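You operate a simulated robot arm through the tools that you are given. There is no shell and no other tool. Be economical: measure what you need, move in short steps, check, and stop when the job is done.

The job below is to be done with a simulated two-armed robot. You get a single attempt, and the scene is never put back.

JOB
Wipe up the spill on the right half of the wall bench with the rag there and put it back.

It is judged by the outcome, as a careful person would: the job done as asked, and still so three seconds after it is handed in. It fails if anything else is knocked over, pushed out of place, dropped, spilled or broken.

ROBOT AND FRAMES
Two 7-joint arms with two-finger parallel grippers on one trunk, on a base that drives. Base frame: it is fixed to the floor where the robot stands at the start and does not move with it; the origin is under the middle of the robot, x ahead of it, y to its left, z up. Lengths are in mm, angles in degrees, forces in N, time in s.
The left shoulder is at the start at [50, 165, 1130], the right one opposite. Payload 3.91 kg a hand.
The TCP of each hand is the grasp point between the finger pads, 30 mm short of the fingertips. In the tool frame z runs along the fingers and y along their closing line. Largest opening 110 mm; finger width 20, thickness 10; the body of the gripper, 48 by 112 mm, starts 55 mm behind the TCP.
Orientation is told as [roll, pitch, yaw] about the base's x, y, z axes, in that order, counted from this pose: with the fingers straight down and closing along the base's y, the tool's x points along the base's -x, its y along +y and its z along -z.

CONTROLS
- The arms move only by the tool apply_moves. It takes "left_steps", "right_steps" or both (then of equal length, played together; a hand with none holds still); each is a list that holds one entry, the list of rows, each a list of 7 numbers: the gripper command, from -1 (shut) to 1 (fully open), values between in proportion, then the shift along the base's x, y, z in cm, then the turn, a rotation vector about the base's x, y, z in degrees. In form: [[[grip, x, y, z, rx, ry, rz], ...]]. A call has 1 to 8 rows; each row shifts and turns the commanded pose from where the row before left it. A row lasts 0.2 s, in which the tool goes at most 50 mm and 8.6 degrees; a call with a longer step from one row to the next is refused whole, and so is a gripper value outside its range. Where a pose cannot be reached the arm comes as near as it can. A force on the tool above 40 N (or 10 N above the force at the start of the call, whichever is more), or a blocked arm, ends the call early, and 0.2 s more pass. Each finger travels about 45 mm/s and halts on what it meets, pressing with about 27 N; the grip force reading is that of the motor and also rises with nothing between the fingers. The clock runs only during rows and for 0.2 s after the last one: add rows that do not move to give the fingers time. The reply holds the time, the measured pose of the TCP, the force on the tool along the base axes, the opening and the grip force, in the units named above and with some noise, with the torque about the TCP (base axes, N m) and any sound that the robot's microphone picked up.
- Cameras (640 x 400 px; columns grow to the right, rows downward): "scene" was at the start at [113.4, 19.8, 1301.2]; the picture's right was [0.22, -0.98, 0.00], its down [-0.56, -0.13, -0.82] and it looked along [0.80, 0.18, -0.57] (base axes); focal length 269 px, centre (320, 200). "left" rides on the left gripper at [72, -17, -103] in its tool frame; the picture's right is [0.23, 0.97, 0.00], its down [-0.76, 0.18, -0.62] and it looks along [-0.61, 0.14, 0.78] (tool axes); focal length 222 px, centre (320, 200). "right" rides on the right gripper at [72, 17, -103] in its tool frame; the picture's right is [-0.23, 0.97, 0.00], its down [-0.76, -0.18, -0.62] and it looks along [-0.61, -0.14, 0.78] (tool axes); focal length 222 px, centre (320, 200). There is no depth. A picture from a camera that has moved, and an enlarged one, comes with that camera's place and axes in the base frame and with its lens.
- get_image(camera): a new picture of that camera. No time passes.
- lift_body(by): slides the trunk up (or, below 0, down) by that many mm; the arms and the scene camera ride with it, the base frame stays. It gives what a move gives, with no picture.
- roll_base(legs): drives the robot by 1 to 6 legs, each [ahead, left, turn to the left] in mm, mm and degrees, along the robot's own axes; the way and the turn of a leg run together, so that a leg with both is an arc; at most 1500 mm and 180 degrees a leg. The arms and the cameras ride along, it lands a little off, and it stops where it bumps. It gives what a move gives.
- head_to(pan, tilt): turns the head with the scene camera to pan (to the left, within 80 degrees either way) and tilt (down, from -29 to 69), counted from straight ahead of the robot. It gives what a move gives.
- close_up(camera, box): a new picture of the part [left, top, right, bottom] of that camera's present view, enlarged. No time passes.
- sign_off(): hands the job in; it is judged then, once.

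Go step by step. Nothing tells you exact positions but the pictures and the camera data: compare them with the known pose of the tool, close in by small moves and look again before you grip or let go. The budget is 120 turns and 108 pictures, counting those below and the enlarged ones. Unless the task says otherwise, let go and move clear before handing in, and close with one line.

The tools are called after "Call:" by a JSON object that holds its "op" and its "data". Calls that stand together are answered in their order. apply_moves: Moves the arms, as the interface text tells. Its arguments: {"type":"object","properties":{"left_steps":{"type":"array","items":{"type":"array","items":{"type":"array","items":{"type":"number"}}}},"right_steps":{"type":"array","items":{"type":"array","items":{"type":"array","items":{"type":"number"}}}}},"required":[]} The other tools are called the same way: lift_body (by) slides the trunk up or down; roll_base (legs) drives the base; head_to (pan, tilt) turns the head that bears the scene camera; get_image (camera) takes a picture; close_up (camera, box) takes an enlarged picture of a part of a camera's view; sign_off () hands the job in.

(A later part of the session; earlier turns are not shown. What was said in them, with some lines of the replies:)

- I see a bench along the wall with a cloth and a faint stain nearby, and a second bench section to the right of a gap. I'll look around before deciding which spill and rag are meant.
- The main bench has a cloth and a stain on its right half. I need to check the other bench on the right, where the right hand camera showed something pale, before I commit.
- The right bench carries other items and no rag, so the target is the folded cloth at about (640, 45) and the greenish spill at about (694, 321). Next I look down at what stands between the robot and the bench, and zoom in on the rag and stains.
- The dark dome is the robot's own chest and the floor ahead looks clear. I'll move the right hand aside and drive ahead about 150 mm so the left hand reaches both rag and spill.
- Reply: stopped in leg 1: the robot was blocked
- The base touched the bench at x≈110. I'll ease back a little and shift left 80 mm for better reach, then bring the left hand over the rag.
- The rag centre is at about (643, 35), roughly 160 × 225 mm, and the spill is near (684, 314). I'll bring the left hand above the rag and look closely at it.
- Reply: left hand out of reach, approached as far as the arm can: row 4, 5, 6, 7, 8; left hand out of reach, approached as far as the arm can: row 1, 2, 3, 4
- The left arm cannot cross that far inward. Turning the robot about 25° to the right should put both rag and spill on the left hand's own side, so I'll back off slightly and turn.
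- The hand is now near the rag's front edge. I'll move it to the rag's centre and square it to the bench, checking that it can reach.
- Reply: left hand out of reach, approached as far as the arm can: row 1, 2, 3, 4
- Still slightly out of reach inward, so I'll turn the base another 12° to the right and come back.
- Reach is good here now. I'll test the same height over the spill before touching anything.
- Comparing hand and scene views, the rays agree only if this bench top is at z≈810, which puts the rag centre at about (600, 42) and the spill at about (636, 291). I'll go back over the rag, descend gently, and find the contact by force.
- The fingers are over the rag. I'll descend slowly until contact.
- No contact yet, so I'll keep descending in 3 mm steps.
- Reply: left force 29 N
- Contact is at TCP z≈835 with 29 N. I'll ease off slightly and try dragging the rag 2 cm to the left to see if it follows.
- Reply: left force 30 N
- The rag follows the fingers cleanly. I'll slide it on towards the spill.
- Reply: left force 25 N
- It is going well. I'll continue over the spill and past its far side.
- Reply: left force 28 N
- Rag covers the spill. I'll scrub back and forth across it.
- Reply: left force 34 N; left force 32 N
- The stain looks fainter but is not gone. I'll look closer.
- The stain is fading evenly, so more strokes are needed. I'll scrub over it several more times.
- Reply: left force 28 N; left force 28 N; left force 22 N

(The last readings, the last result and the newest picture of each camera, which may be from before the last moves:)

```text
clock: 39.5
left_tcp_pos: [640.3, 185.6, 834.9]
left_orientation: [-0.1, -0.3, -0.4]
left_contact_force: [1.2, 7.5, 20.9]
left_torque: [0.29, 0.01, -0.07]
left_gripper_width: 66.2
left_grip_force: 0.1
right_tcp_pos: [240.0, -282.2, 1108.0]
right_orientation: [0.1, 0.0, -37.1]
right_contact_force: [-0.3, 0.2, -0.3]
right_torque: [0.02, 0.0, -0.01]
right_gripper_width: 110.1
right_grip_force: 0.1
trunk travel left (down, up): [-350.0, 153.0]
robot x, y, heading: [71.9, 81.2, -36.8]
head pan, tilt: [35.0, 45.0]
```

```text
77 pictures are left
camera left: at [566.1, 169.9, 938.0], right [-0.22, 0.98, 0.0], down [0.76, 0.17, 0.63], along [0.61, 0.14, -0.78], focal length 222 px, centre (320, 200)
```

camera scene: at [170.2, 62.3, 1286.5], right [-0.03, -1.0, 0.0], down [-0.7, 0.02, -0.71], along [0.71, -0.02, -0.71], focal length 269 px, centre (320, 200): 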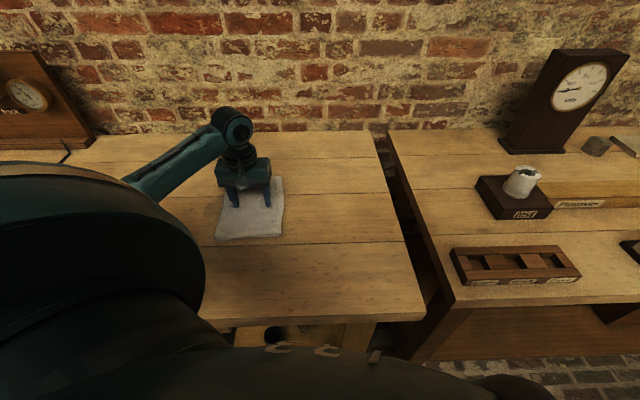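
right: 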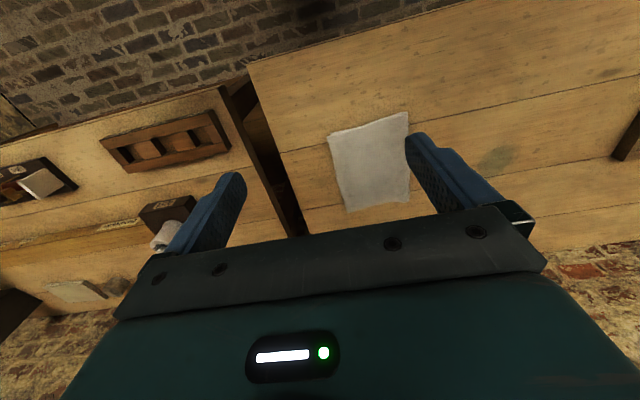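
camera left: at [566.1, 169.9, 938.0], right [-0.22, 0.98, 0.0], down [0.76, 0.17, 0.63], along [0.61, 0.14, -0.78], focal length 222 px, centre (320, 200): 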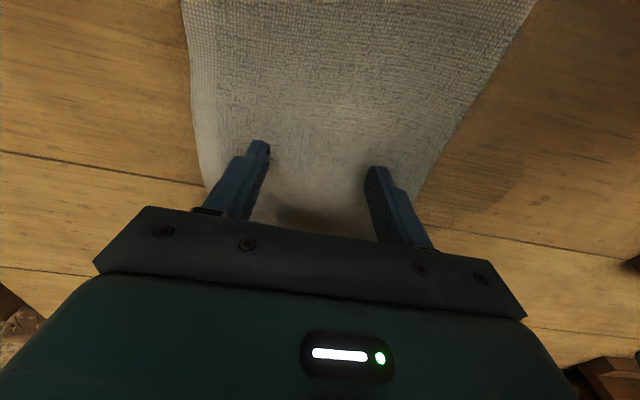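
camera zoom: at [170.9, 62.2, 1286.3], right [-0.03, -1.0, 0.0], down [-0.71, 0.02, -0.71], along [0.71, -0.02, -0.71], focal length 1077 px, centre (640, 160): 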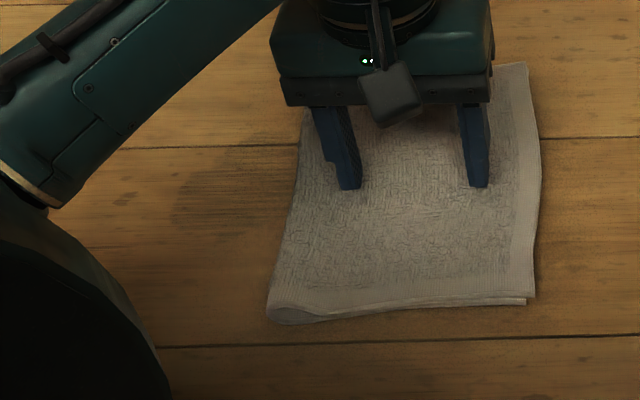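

A faint trace still shows. I'll do more strokes across it.

Call:
{"op": "apply_moves", "data": {"left_steps": [[[0.2, 0, 4, 0, 0, 0, 0], [0.2, 0, 4, 0, 0, 0, 0], [0.2, 0, 4, 0, 0, 0, 0], [0.2, -0.5, -3.5, 0, 0, 0, 0], [0.2, 0, -3.5, 0, 0, 0, 0], [0.2, -0.5, 3.5, 0, 0, 0, 0], [0.2, 0, 3.5, 0, 0, 0, 0], [0.2, 0, -3.5, 0, 0, 0, 0]]]}}

Call:
{"op": "apply_moves", "data": {"left_steps": [[[0.2, 0, -3.5, 0, 0, 0, 0], [0.2, 0, 3.5, 0, 0, 0, 0], [0.2, 0, 3.5, 0, 0, 0, 0], [0.2, 1.0, -3.5, 0, 0, 0, 0], [0.2, 0, -3.5, 0, 0, 0, 0], [0.2, 0, 3.5, 0, 0, 0, 0], [0.2, 0, 3.5, 0, 0, 0, 0], [0.2, 0, -3.5, 0, 0, 0, 0]]]}}

Call:
{"op": "apply_moves", "data": {"left_steps": [[[0.2, 0, -3.5, 0, 0, 0, 0], [0.2, 0, 3.5, 0, 0, 0, 0], [0.2, 0, 3.5, 0, 0, 0, 0], [0.2, 0, -3.5, 0, 0, 0, 0], [0.2, 0, -3.5, 0, 0, 0, 0], [0.2, 0, -3.5, 0, 0, 0, 0], [0.2, 0, -3.5, 0, 0, 0, 0]]]}}

Call:
{"op": "close_up", "data": {"camera": "scene", "box": [160, 160, 320, 260]}}

Call:
{"op": "get_image", "data": {"camera": "left"}}

```text
clock: 41.5
left_tcp_pos: [633.1, 270.2, 835.1]
left_orientation: [0.1, -0.7, -0.2]
left_contact_force: [-5.2, 2.3, 16.7]
left_torque: [-0.03, 0.15, 0.01]
left_gripper_width: 65.8
left_grip_force: 0.0
right_tcp_pos: [243.6, -282.5, 1107.7]
right_orientation: [0.1, 0.0, -36.9]
right_contact_force: [0.1, -0.5, -0.4]
right_torque: [0.0, 0.0, 0.0]
right_gripper_width: 110.1
right_grip_force: 0.0
trunk travel left (down, up): [-350.0, 153.0]
robot x, y, heading: [70.3, 83.7, -36.7]
head pan, tilt: [35.0, 45.0]
stopped in row 8 (left hand): the force on the tool passed its limit (the readings are from after the stop); the commanded pose is now the measured one
```

```text
clock: 43.2
left_tcp_pos: [642.7, 272.6, 834.8]
left_orientation: [0.4, -0.7, 0.2]
left_contact_force: [0.8, 10.4, 26.6]
left_torque: [-0.02, 0.0, 0.02]
left_gripper_width: 65.5
left_grip_force: 0.0
right_tcp_pos: [241.7, -281.7, 1106.9]
right_orientation: [0.1, 0.0, -36.9]
right_contact_force: [1.0, -0.2, 0.5]
right_torque: [0.01, -0.01, 0.02]
right_gripper_width: 110.0
right_grip_force: 0.0
trunk travel left (down, up): [-350.0, 153.0]
robot x, y, heading: [73.2, 82.2, -36.3]
head pan, tilt: [35.0, 45.0]
```

```text
clock: 44.9
left_tcp_pos: [640.3, 167.1, 834.3]
left_orientation: [0.1, -0.7, 0.0]
left_contact_force: [0.4, 8.1, 23.8]
left_torque: [0.14, -0.01, -0.01]
left_gripper_width: 66.2
left_grip_force: 0.3
right_tcp_pos: [242.1, -281.5, 1107.4]
right_orientation: [0.1, -0.1, -36.9]
right_contact_force: [-0.1, -0.3, 0.2]
right_torque: [0.0, -0.01, 0.0]
right_gripper_width: 110.0
right_grip_force: 0.0
trunk travel left (down, up): [-350.0, 153.0]
robot x, y, heading: [68.6, 82.1, -36.7]
head pan, tilt: [35.0, 45.0]
```

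```text
4.00 times, centred on (240, 210) of scene
camera zoom: at [170.8, 62.8, 1286.4], right [-0.03, -1.0, 0.0], down [-0.71, 0.02, -0.71], along [0.71, -0.02, -0.71], focal length 1077 px, centre (640, 160)
```

zoom: 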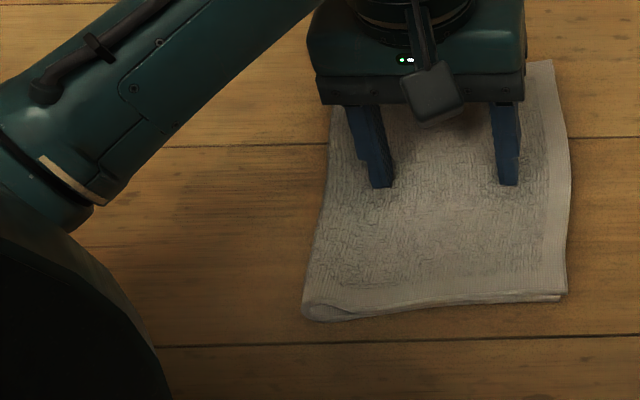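

```text
75 pictures are left
camera left: at [566.5, 151.9, 937.4], right [-0.23, 0.97, 0.0], down [0.75, 0.18, 0.63], along [0.62, 0.14, -0.77], focal length 222 px, centre (320, 200)
```

left: 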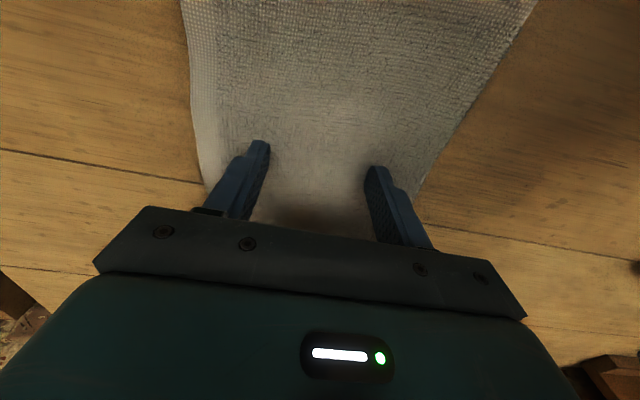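

Almost nothing is left. One more round of strokes to be sure, then I'll slide the rag back.

Call:
{"op": "apply_moves", "data": {"left_steps": [[[0.2, 0, 4, 0, 0, 0, 0], [0.2, 0, 4, 0, 0, 0, 0], [0.2, 0, 4, 0, 0, 0, 0], [0.2, 0, 2.5, 0, 0, 0, 0], [0.2, -0.4, -3.5, 0, 0, 0, 0], [0.2, 0, -3.5, 0, 0, 0, 0], [0.2, 0, 3.5, 0, 0, 0, 0], [0.2, 0, 3.5, 0, 0, 0, 0]]]}}

Call:
{"op": "apply_moves", "data": {"left_steps": [[[0.2, 0, -3.5, 0, 0, 0, 0], [0.2, 0, -3.5, 0, 0, 0, 0], [0.2, 0, 3.5, 0, 0, 0, 0], [0.2, 0.4, 3.5, 0, 0, 0, 0], [0.2, 0, -3.5, 0, 0, 0, 0], [0.2, 0, -3.5, 0, 0, 0, 0], [0.2, 0, 3.5, 0, 0, 0, 0], [0.2, 0, 3.5, 0, 0, 0, 0]]]}}

Call:
{"op": "apply_moves", "data": {"left_steps": [[[0.2, 0, -4, 0, 0, 0, 0], [0.2, 0, -4, 0, 0, 0, 0], [0.2, 0, -4, 0, 0, 0, 0], [0.2, 0, -4, 0, 0, 0, 0]]]}}

Call:
{"op": "get_image", "data": {"camera": "scene"}}

Call:
{"op": "get_image", "data": {"camera": "left"}}

```text
clock: 46.6
left_tcp_pos: [638.5, 310.1, 835.4]
left_orientation: [0.1, -0.7, -0.3]
left_contact_force: [0.0, -11.6, 29.6]
left_torque: [-0.42, 0.05, 0.06]
left_gripper_width: 65.1
left_grip_force: 0.1
right_tcp_pos: [240.8, -283.3, 1106.9]
right_orientation: [0.3, 0.1, -37.0]
right_contact_force: [0.3, -0.9, -0.7]
right_torque: [0.0, 0.0, 0.03]
right_gripper_width: 110.2
right_grip_force: 0.1
trunk travel left (down, up): [-350.0, 153.0]
robot x, y, heading: [68.0, 81.7, -36.9]
head pan, tilt: [35.0, 45.0]
```

```text
clock: 48.5
left_tcp_pos: [644.9, 307.4, 835.3]
left_orientation: [0.1, -0.9, -0.2]
left_contact_force: [0.4, -12.1, 30.7]
left_torque: [-0.46, 0.01, 0.02]
left_gripper_width: 64.9
left_grip_force: 0.1
right_tcp_pos: [241.8, -283.2, 1106.7]
right_orientation: [0.3, 0.0, -36.9]
right_contact_force: [0.4, 0.3, -0.7]
right_torque: [0.01, -0.02, 0.0]
right_gripper_width: 109.9
right_grip_force: 0.0
trunk travel left (down, up): [-350.0, 153.0]
robot x, y, heading: [72.5, 81.8, -36.9]
head pan, tilt: [35.0, 45.0]
```

```text
clock: 49.5
left_tcp_pos: [642.2, 153.1, 834.5]
left_orientation: [0.2, -0.6, 0.0]
left_contact_force: [1.1, 6.9, 20.9]
left_torque: [0.1, -0.02, -0.02]
left_gripper_width: 65.7
left_grip_force: 0.1
right_tcp_pos: [241.8, -281.5, 1107.4]
right_orientation: [0.0, 0.0, -36.9]
right_contact_force: [0.7, 0.8, -0.6]
right_torque: [-0.01, -0.01, 0.02]
right_gripper_width: 109.8
right_grip_force: 0.1
trunk travel left (down, up): [-350.0, 153.0]
robot x, y, heading: [68.4, 83.2, -36.8]
head pan, tilt: [35.0, 45.0]
```

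```text
74 pictures are left
camera scene: at [170.9, 62.7, 1286.2], right [-0.03, -1.0, 0.0], down [-0.71, 0.02, -0.71], along [0.71, -0.02, -0.71], focal length 269 px, centre (320, 200)
```

scene: 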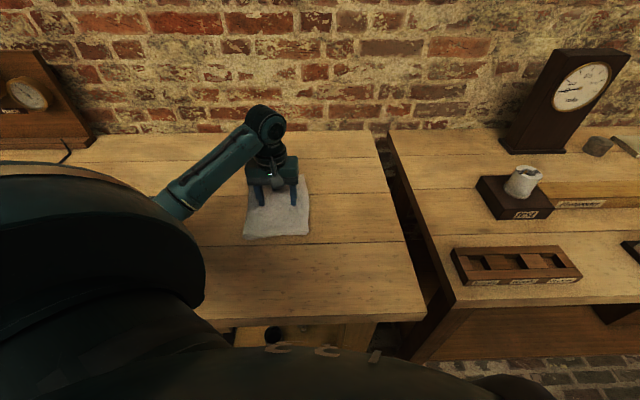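

```text
73 pictures are left
camera left: at [568.3, 135.8, 937.6], right [-0.23, 0.97, 0.0], down [0.75, 0.18, 0.63], along [0.62, 0.14, -0.77], focal length 222 px, centre (320, 200)
```

left: 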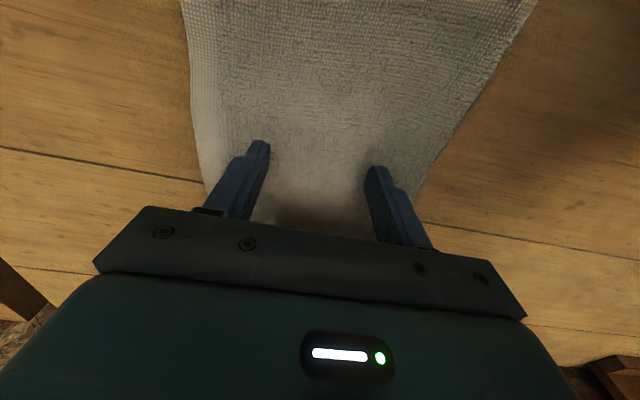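

The spill appears gone. I'll slide the rag back to where it was.

Call:
{"op": "apply_moves", "data": {"left_steps": [[[0.2, -1, -2.6, 0, 0, 0, 0], [0.2, -1.1, -2.8, 0, 0, 0, 0], [0.2, -1.1, -2.8, 0, 0, 0, 0], [0.2, -1.1, -2.8, 0, 0, 0, 0]]]}}

Call:
{"op": "close_up", "data": {"camera": "scene", "box": [260, 140, 400, 260]}}

Call:
{"op": "close_up", "data": {"camera": "scene", "box": [160, 160, 320, 260]}}

```text
clock: 50.5
left_tcp_pos: [598.8, 42.7, 834.9]
left_orientation: [0.1, -0.6, 0.0]
left_contact_force: [3.2, 8.8, 24.7]
left_torque: [0.22, -0.08, -0.06]
left_gripper_width: 66.3
left_grip_force: 0.2
right_tcp_pos: [241.5, -279.6, 1108.5]
right_orientation: [0.1, -0.1, -36.9]
right_contact_force: [-0.5, -0.3, 0.6]
right_torque: [-0.02, 0.01, 0.04]
right_gripper_width: 109.9
right_grip_force: 0.0
trunk travel left (down, up): [-350.0, 153.0]
robot x, y, heading: [69.8, 82.0, -37.0]
head pan, tilt: [35.0, 45.0]
```

```text
3.33 times, centred on (330, 200) of scene
camera zoom: at [170.9, 63.4, 1286.4], right [-0.03, -1.0, 0.0], down [-0.71, 0.02, -0.71], along [0.71, -0.02, -0.71], focal length 898 px, centre (287, 200)
```

zoom: 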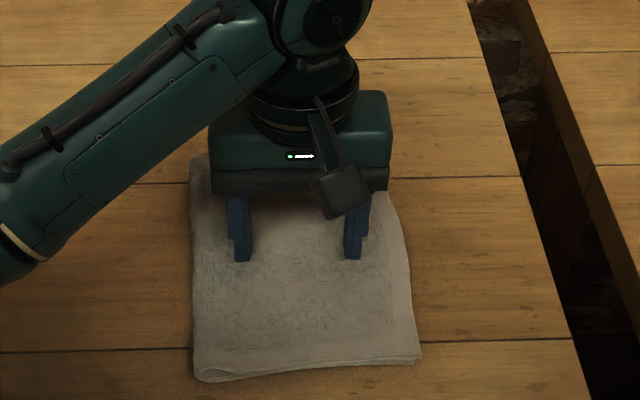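

```text
4.00 times, centred on (240, 210) of scene
camera zoom: at [170.9, 63.4, 1286.4], right [-0.03, -1.0, 0.0], down [-0.71, 0.02, -0.71], along [0.71, -0.02, -0.71], focal length 1077 px, centre (640, 160)
```

zoom: 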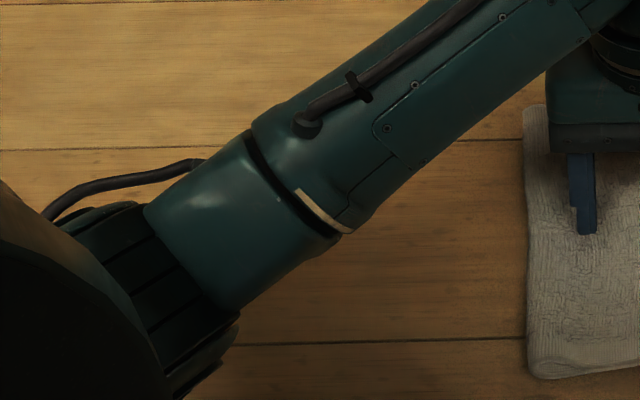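

The rag lies within a few millimetres of its original place. I'll lift straight off, move clear and check the spill area.

Call:
{"op": "apply_moves", "data": {"left_steps": [[[0.2, 0, 0, 0.5, 0, 0, 0], [0.2, 0, 0, 2, 0, 0, 0], [0.2, 0, 0, 4, 0, 0, 0], [0.2, 0, 0, 4, 0, 0, 0], [0.2, 0, 0, 4.5, 0, 0, 0], [0.2, 0, 0, 4.5, 0, 0, 0]]]}}

Call:
{"op": "apply_moves", "data": {"left_steps": [[[0.2, -3, 4, 0, 0, 0, 0], [0.2, -3, 4, 0, 0, 0, 0], [0.2, -3, 4, 0, 0, 0, 0], [0.2, -3, 4, 0, 0, 0, 0]]]}}

Call:
{"op": "get_image", "data": {"camera": "scene"}}

Call:
{"op": "get_image", "data": {"camera": "left"}}

```text
clock: 51.9
left_tcp_pos: [599.7, 41.3, 1027.8]
left_orientation: [0.2, -0.3, 0.0]
left_contact_force: [0.5, 0.0, -0.3]
left_torque: [0.03, 0.01, -0.03]
left_gripper_width: 66.1
left_grip_force: 0.0
right_tcp_pos: [242.5, -281.4, 1107.2]
right_orientation: [-0.1, 0.2, -36.9]
right_contact_force: [0.6, -0.1, 0.9]
right_torque: [0.01, 0.01, -0.01]
right_gripper_width: 109.8
right_grip_force: 0.0
trunk travel left (down, up): [-350.0, 153.0]
robot x, y, heading: [70.7, 82.1, -37.1]
head pan, tilt: [35.0, 45.0]
```

```text
clock: 52.9
left_tcp_pos: [478.4, 200.1, 1026.4]
left_orientation: [0.0, -0.4, -0.1]
left_contact_force: [0.5, 0.3, -1.3]
left_torque: [0.0, -0.01, 0.03]
left_gripper_width: 66.3
left_grip_force: 0.1
right_tcp_pos: [241.3, -281.9, 1107.4]
right_orientation: [0.0, 0.0, -36.9]
right_contact_force: [-0.3, -0.3, -0.1]
right_torque: [0.0, 0.0, -0.01]
right_gripper_width: 110.0
right_grip_force: 0.0
trunk travel left (down, up): [-350.0, 153.0]
robot x, y, heading: [68.4, 82.2, -36.7]
head pan, tilt: [35.0, 45.0]
```

```text
70 pictures are left
camera scene: at [171.7, 63.0, 1286.3], right [-0.03, -1.0, 0.0], down [-0.71, 0.02, -0.71], along [0.71, -0.02, -0.71], focal length 269 px, centre (320, 200)
```

scene: 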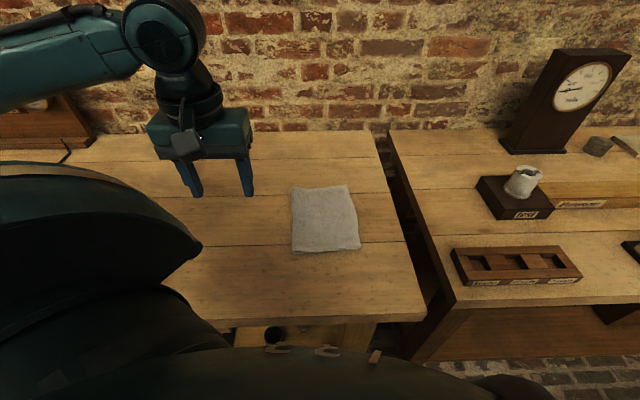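

```text
69 pictures are left
camera left: at [404.4, 184.6, 1129.2], right [-0.22, 0.97, 0.0], down [0.76, 0.17, 0.63], along [0.61, 0.14, -0.78], focal length 222 px, centre (320, 200)
```

left: 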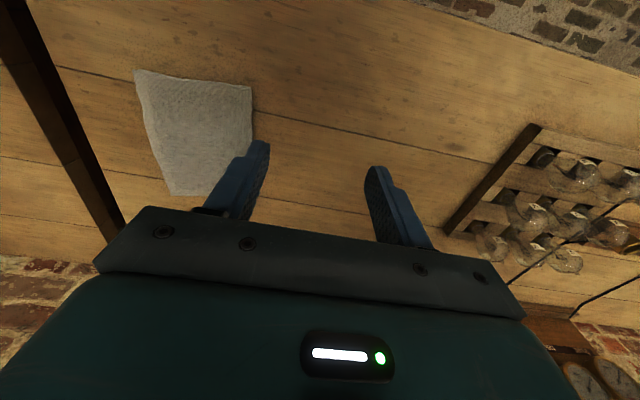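

The rag is back flat in its place. A close look at the spot where the spill was, between the fingers in this view, will confirm it is clean.

Call:
{"op": "close_up", "data": {"camera": "left", "box": [260, 130, 420, 230]}}

Call:
{"op": "close_up", "data": {"camera": "scene", "box": [160, 140, 400, 290]}}

```text
4.00 times, centred on (340, 180) of left
camera zoom: at [404.4, 184.6, 1129.2], right [-0.22, 0.97, 0.0], down [0.76, 0.17, 0.63], along [0.61, 0.14, -0.78], focal length 888 px, centre (240, 280)
```

zoom: 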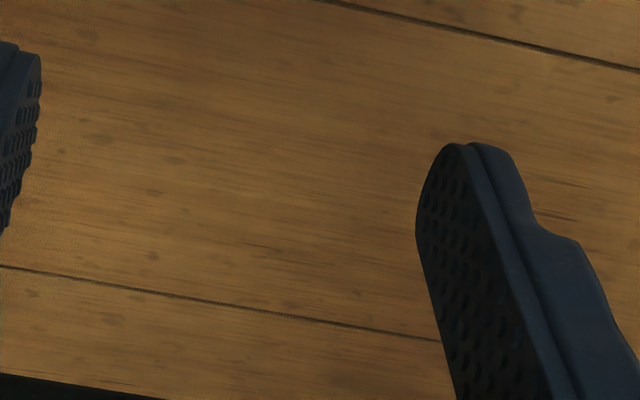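

```text
2.67 times, centred on (280, 215) of scene
camera zoom: at [171.7, 63.0, 1286.3], right [-0.03, -1.0, 0.0], down [-0.71, 0.02, -0.71], along [0.71, -0.02, -0.71], focal length 718 px, centre (427, 160)
```

zoom: 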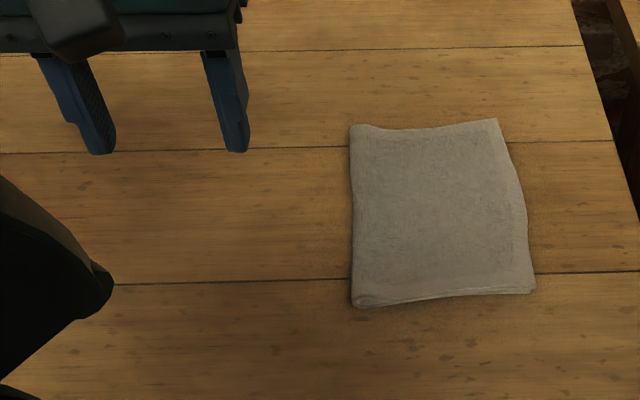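

The bench is clean where the spill was, the rag is flat in its original place, and both hands are clear, so I'm handing in.

Call:
{"op": "sign_off", "data": {}}

```text
The job is handed in.
```

I wiped up the spill on the right half of the wall bench and slid the rag back to within a few millimetres of where it lay; nothing else on the benches was touched, though the base bumped the bench front once while driving up.
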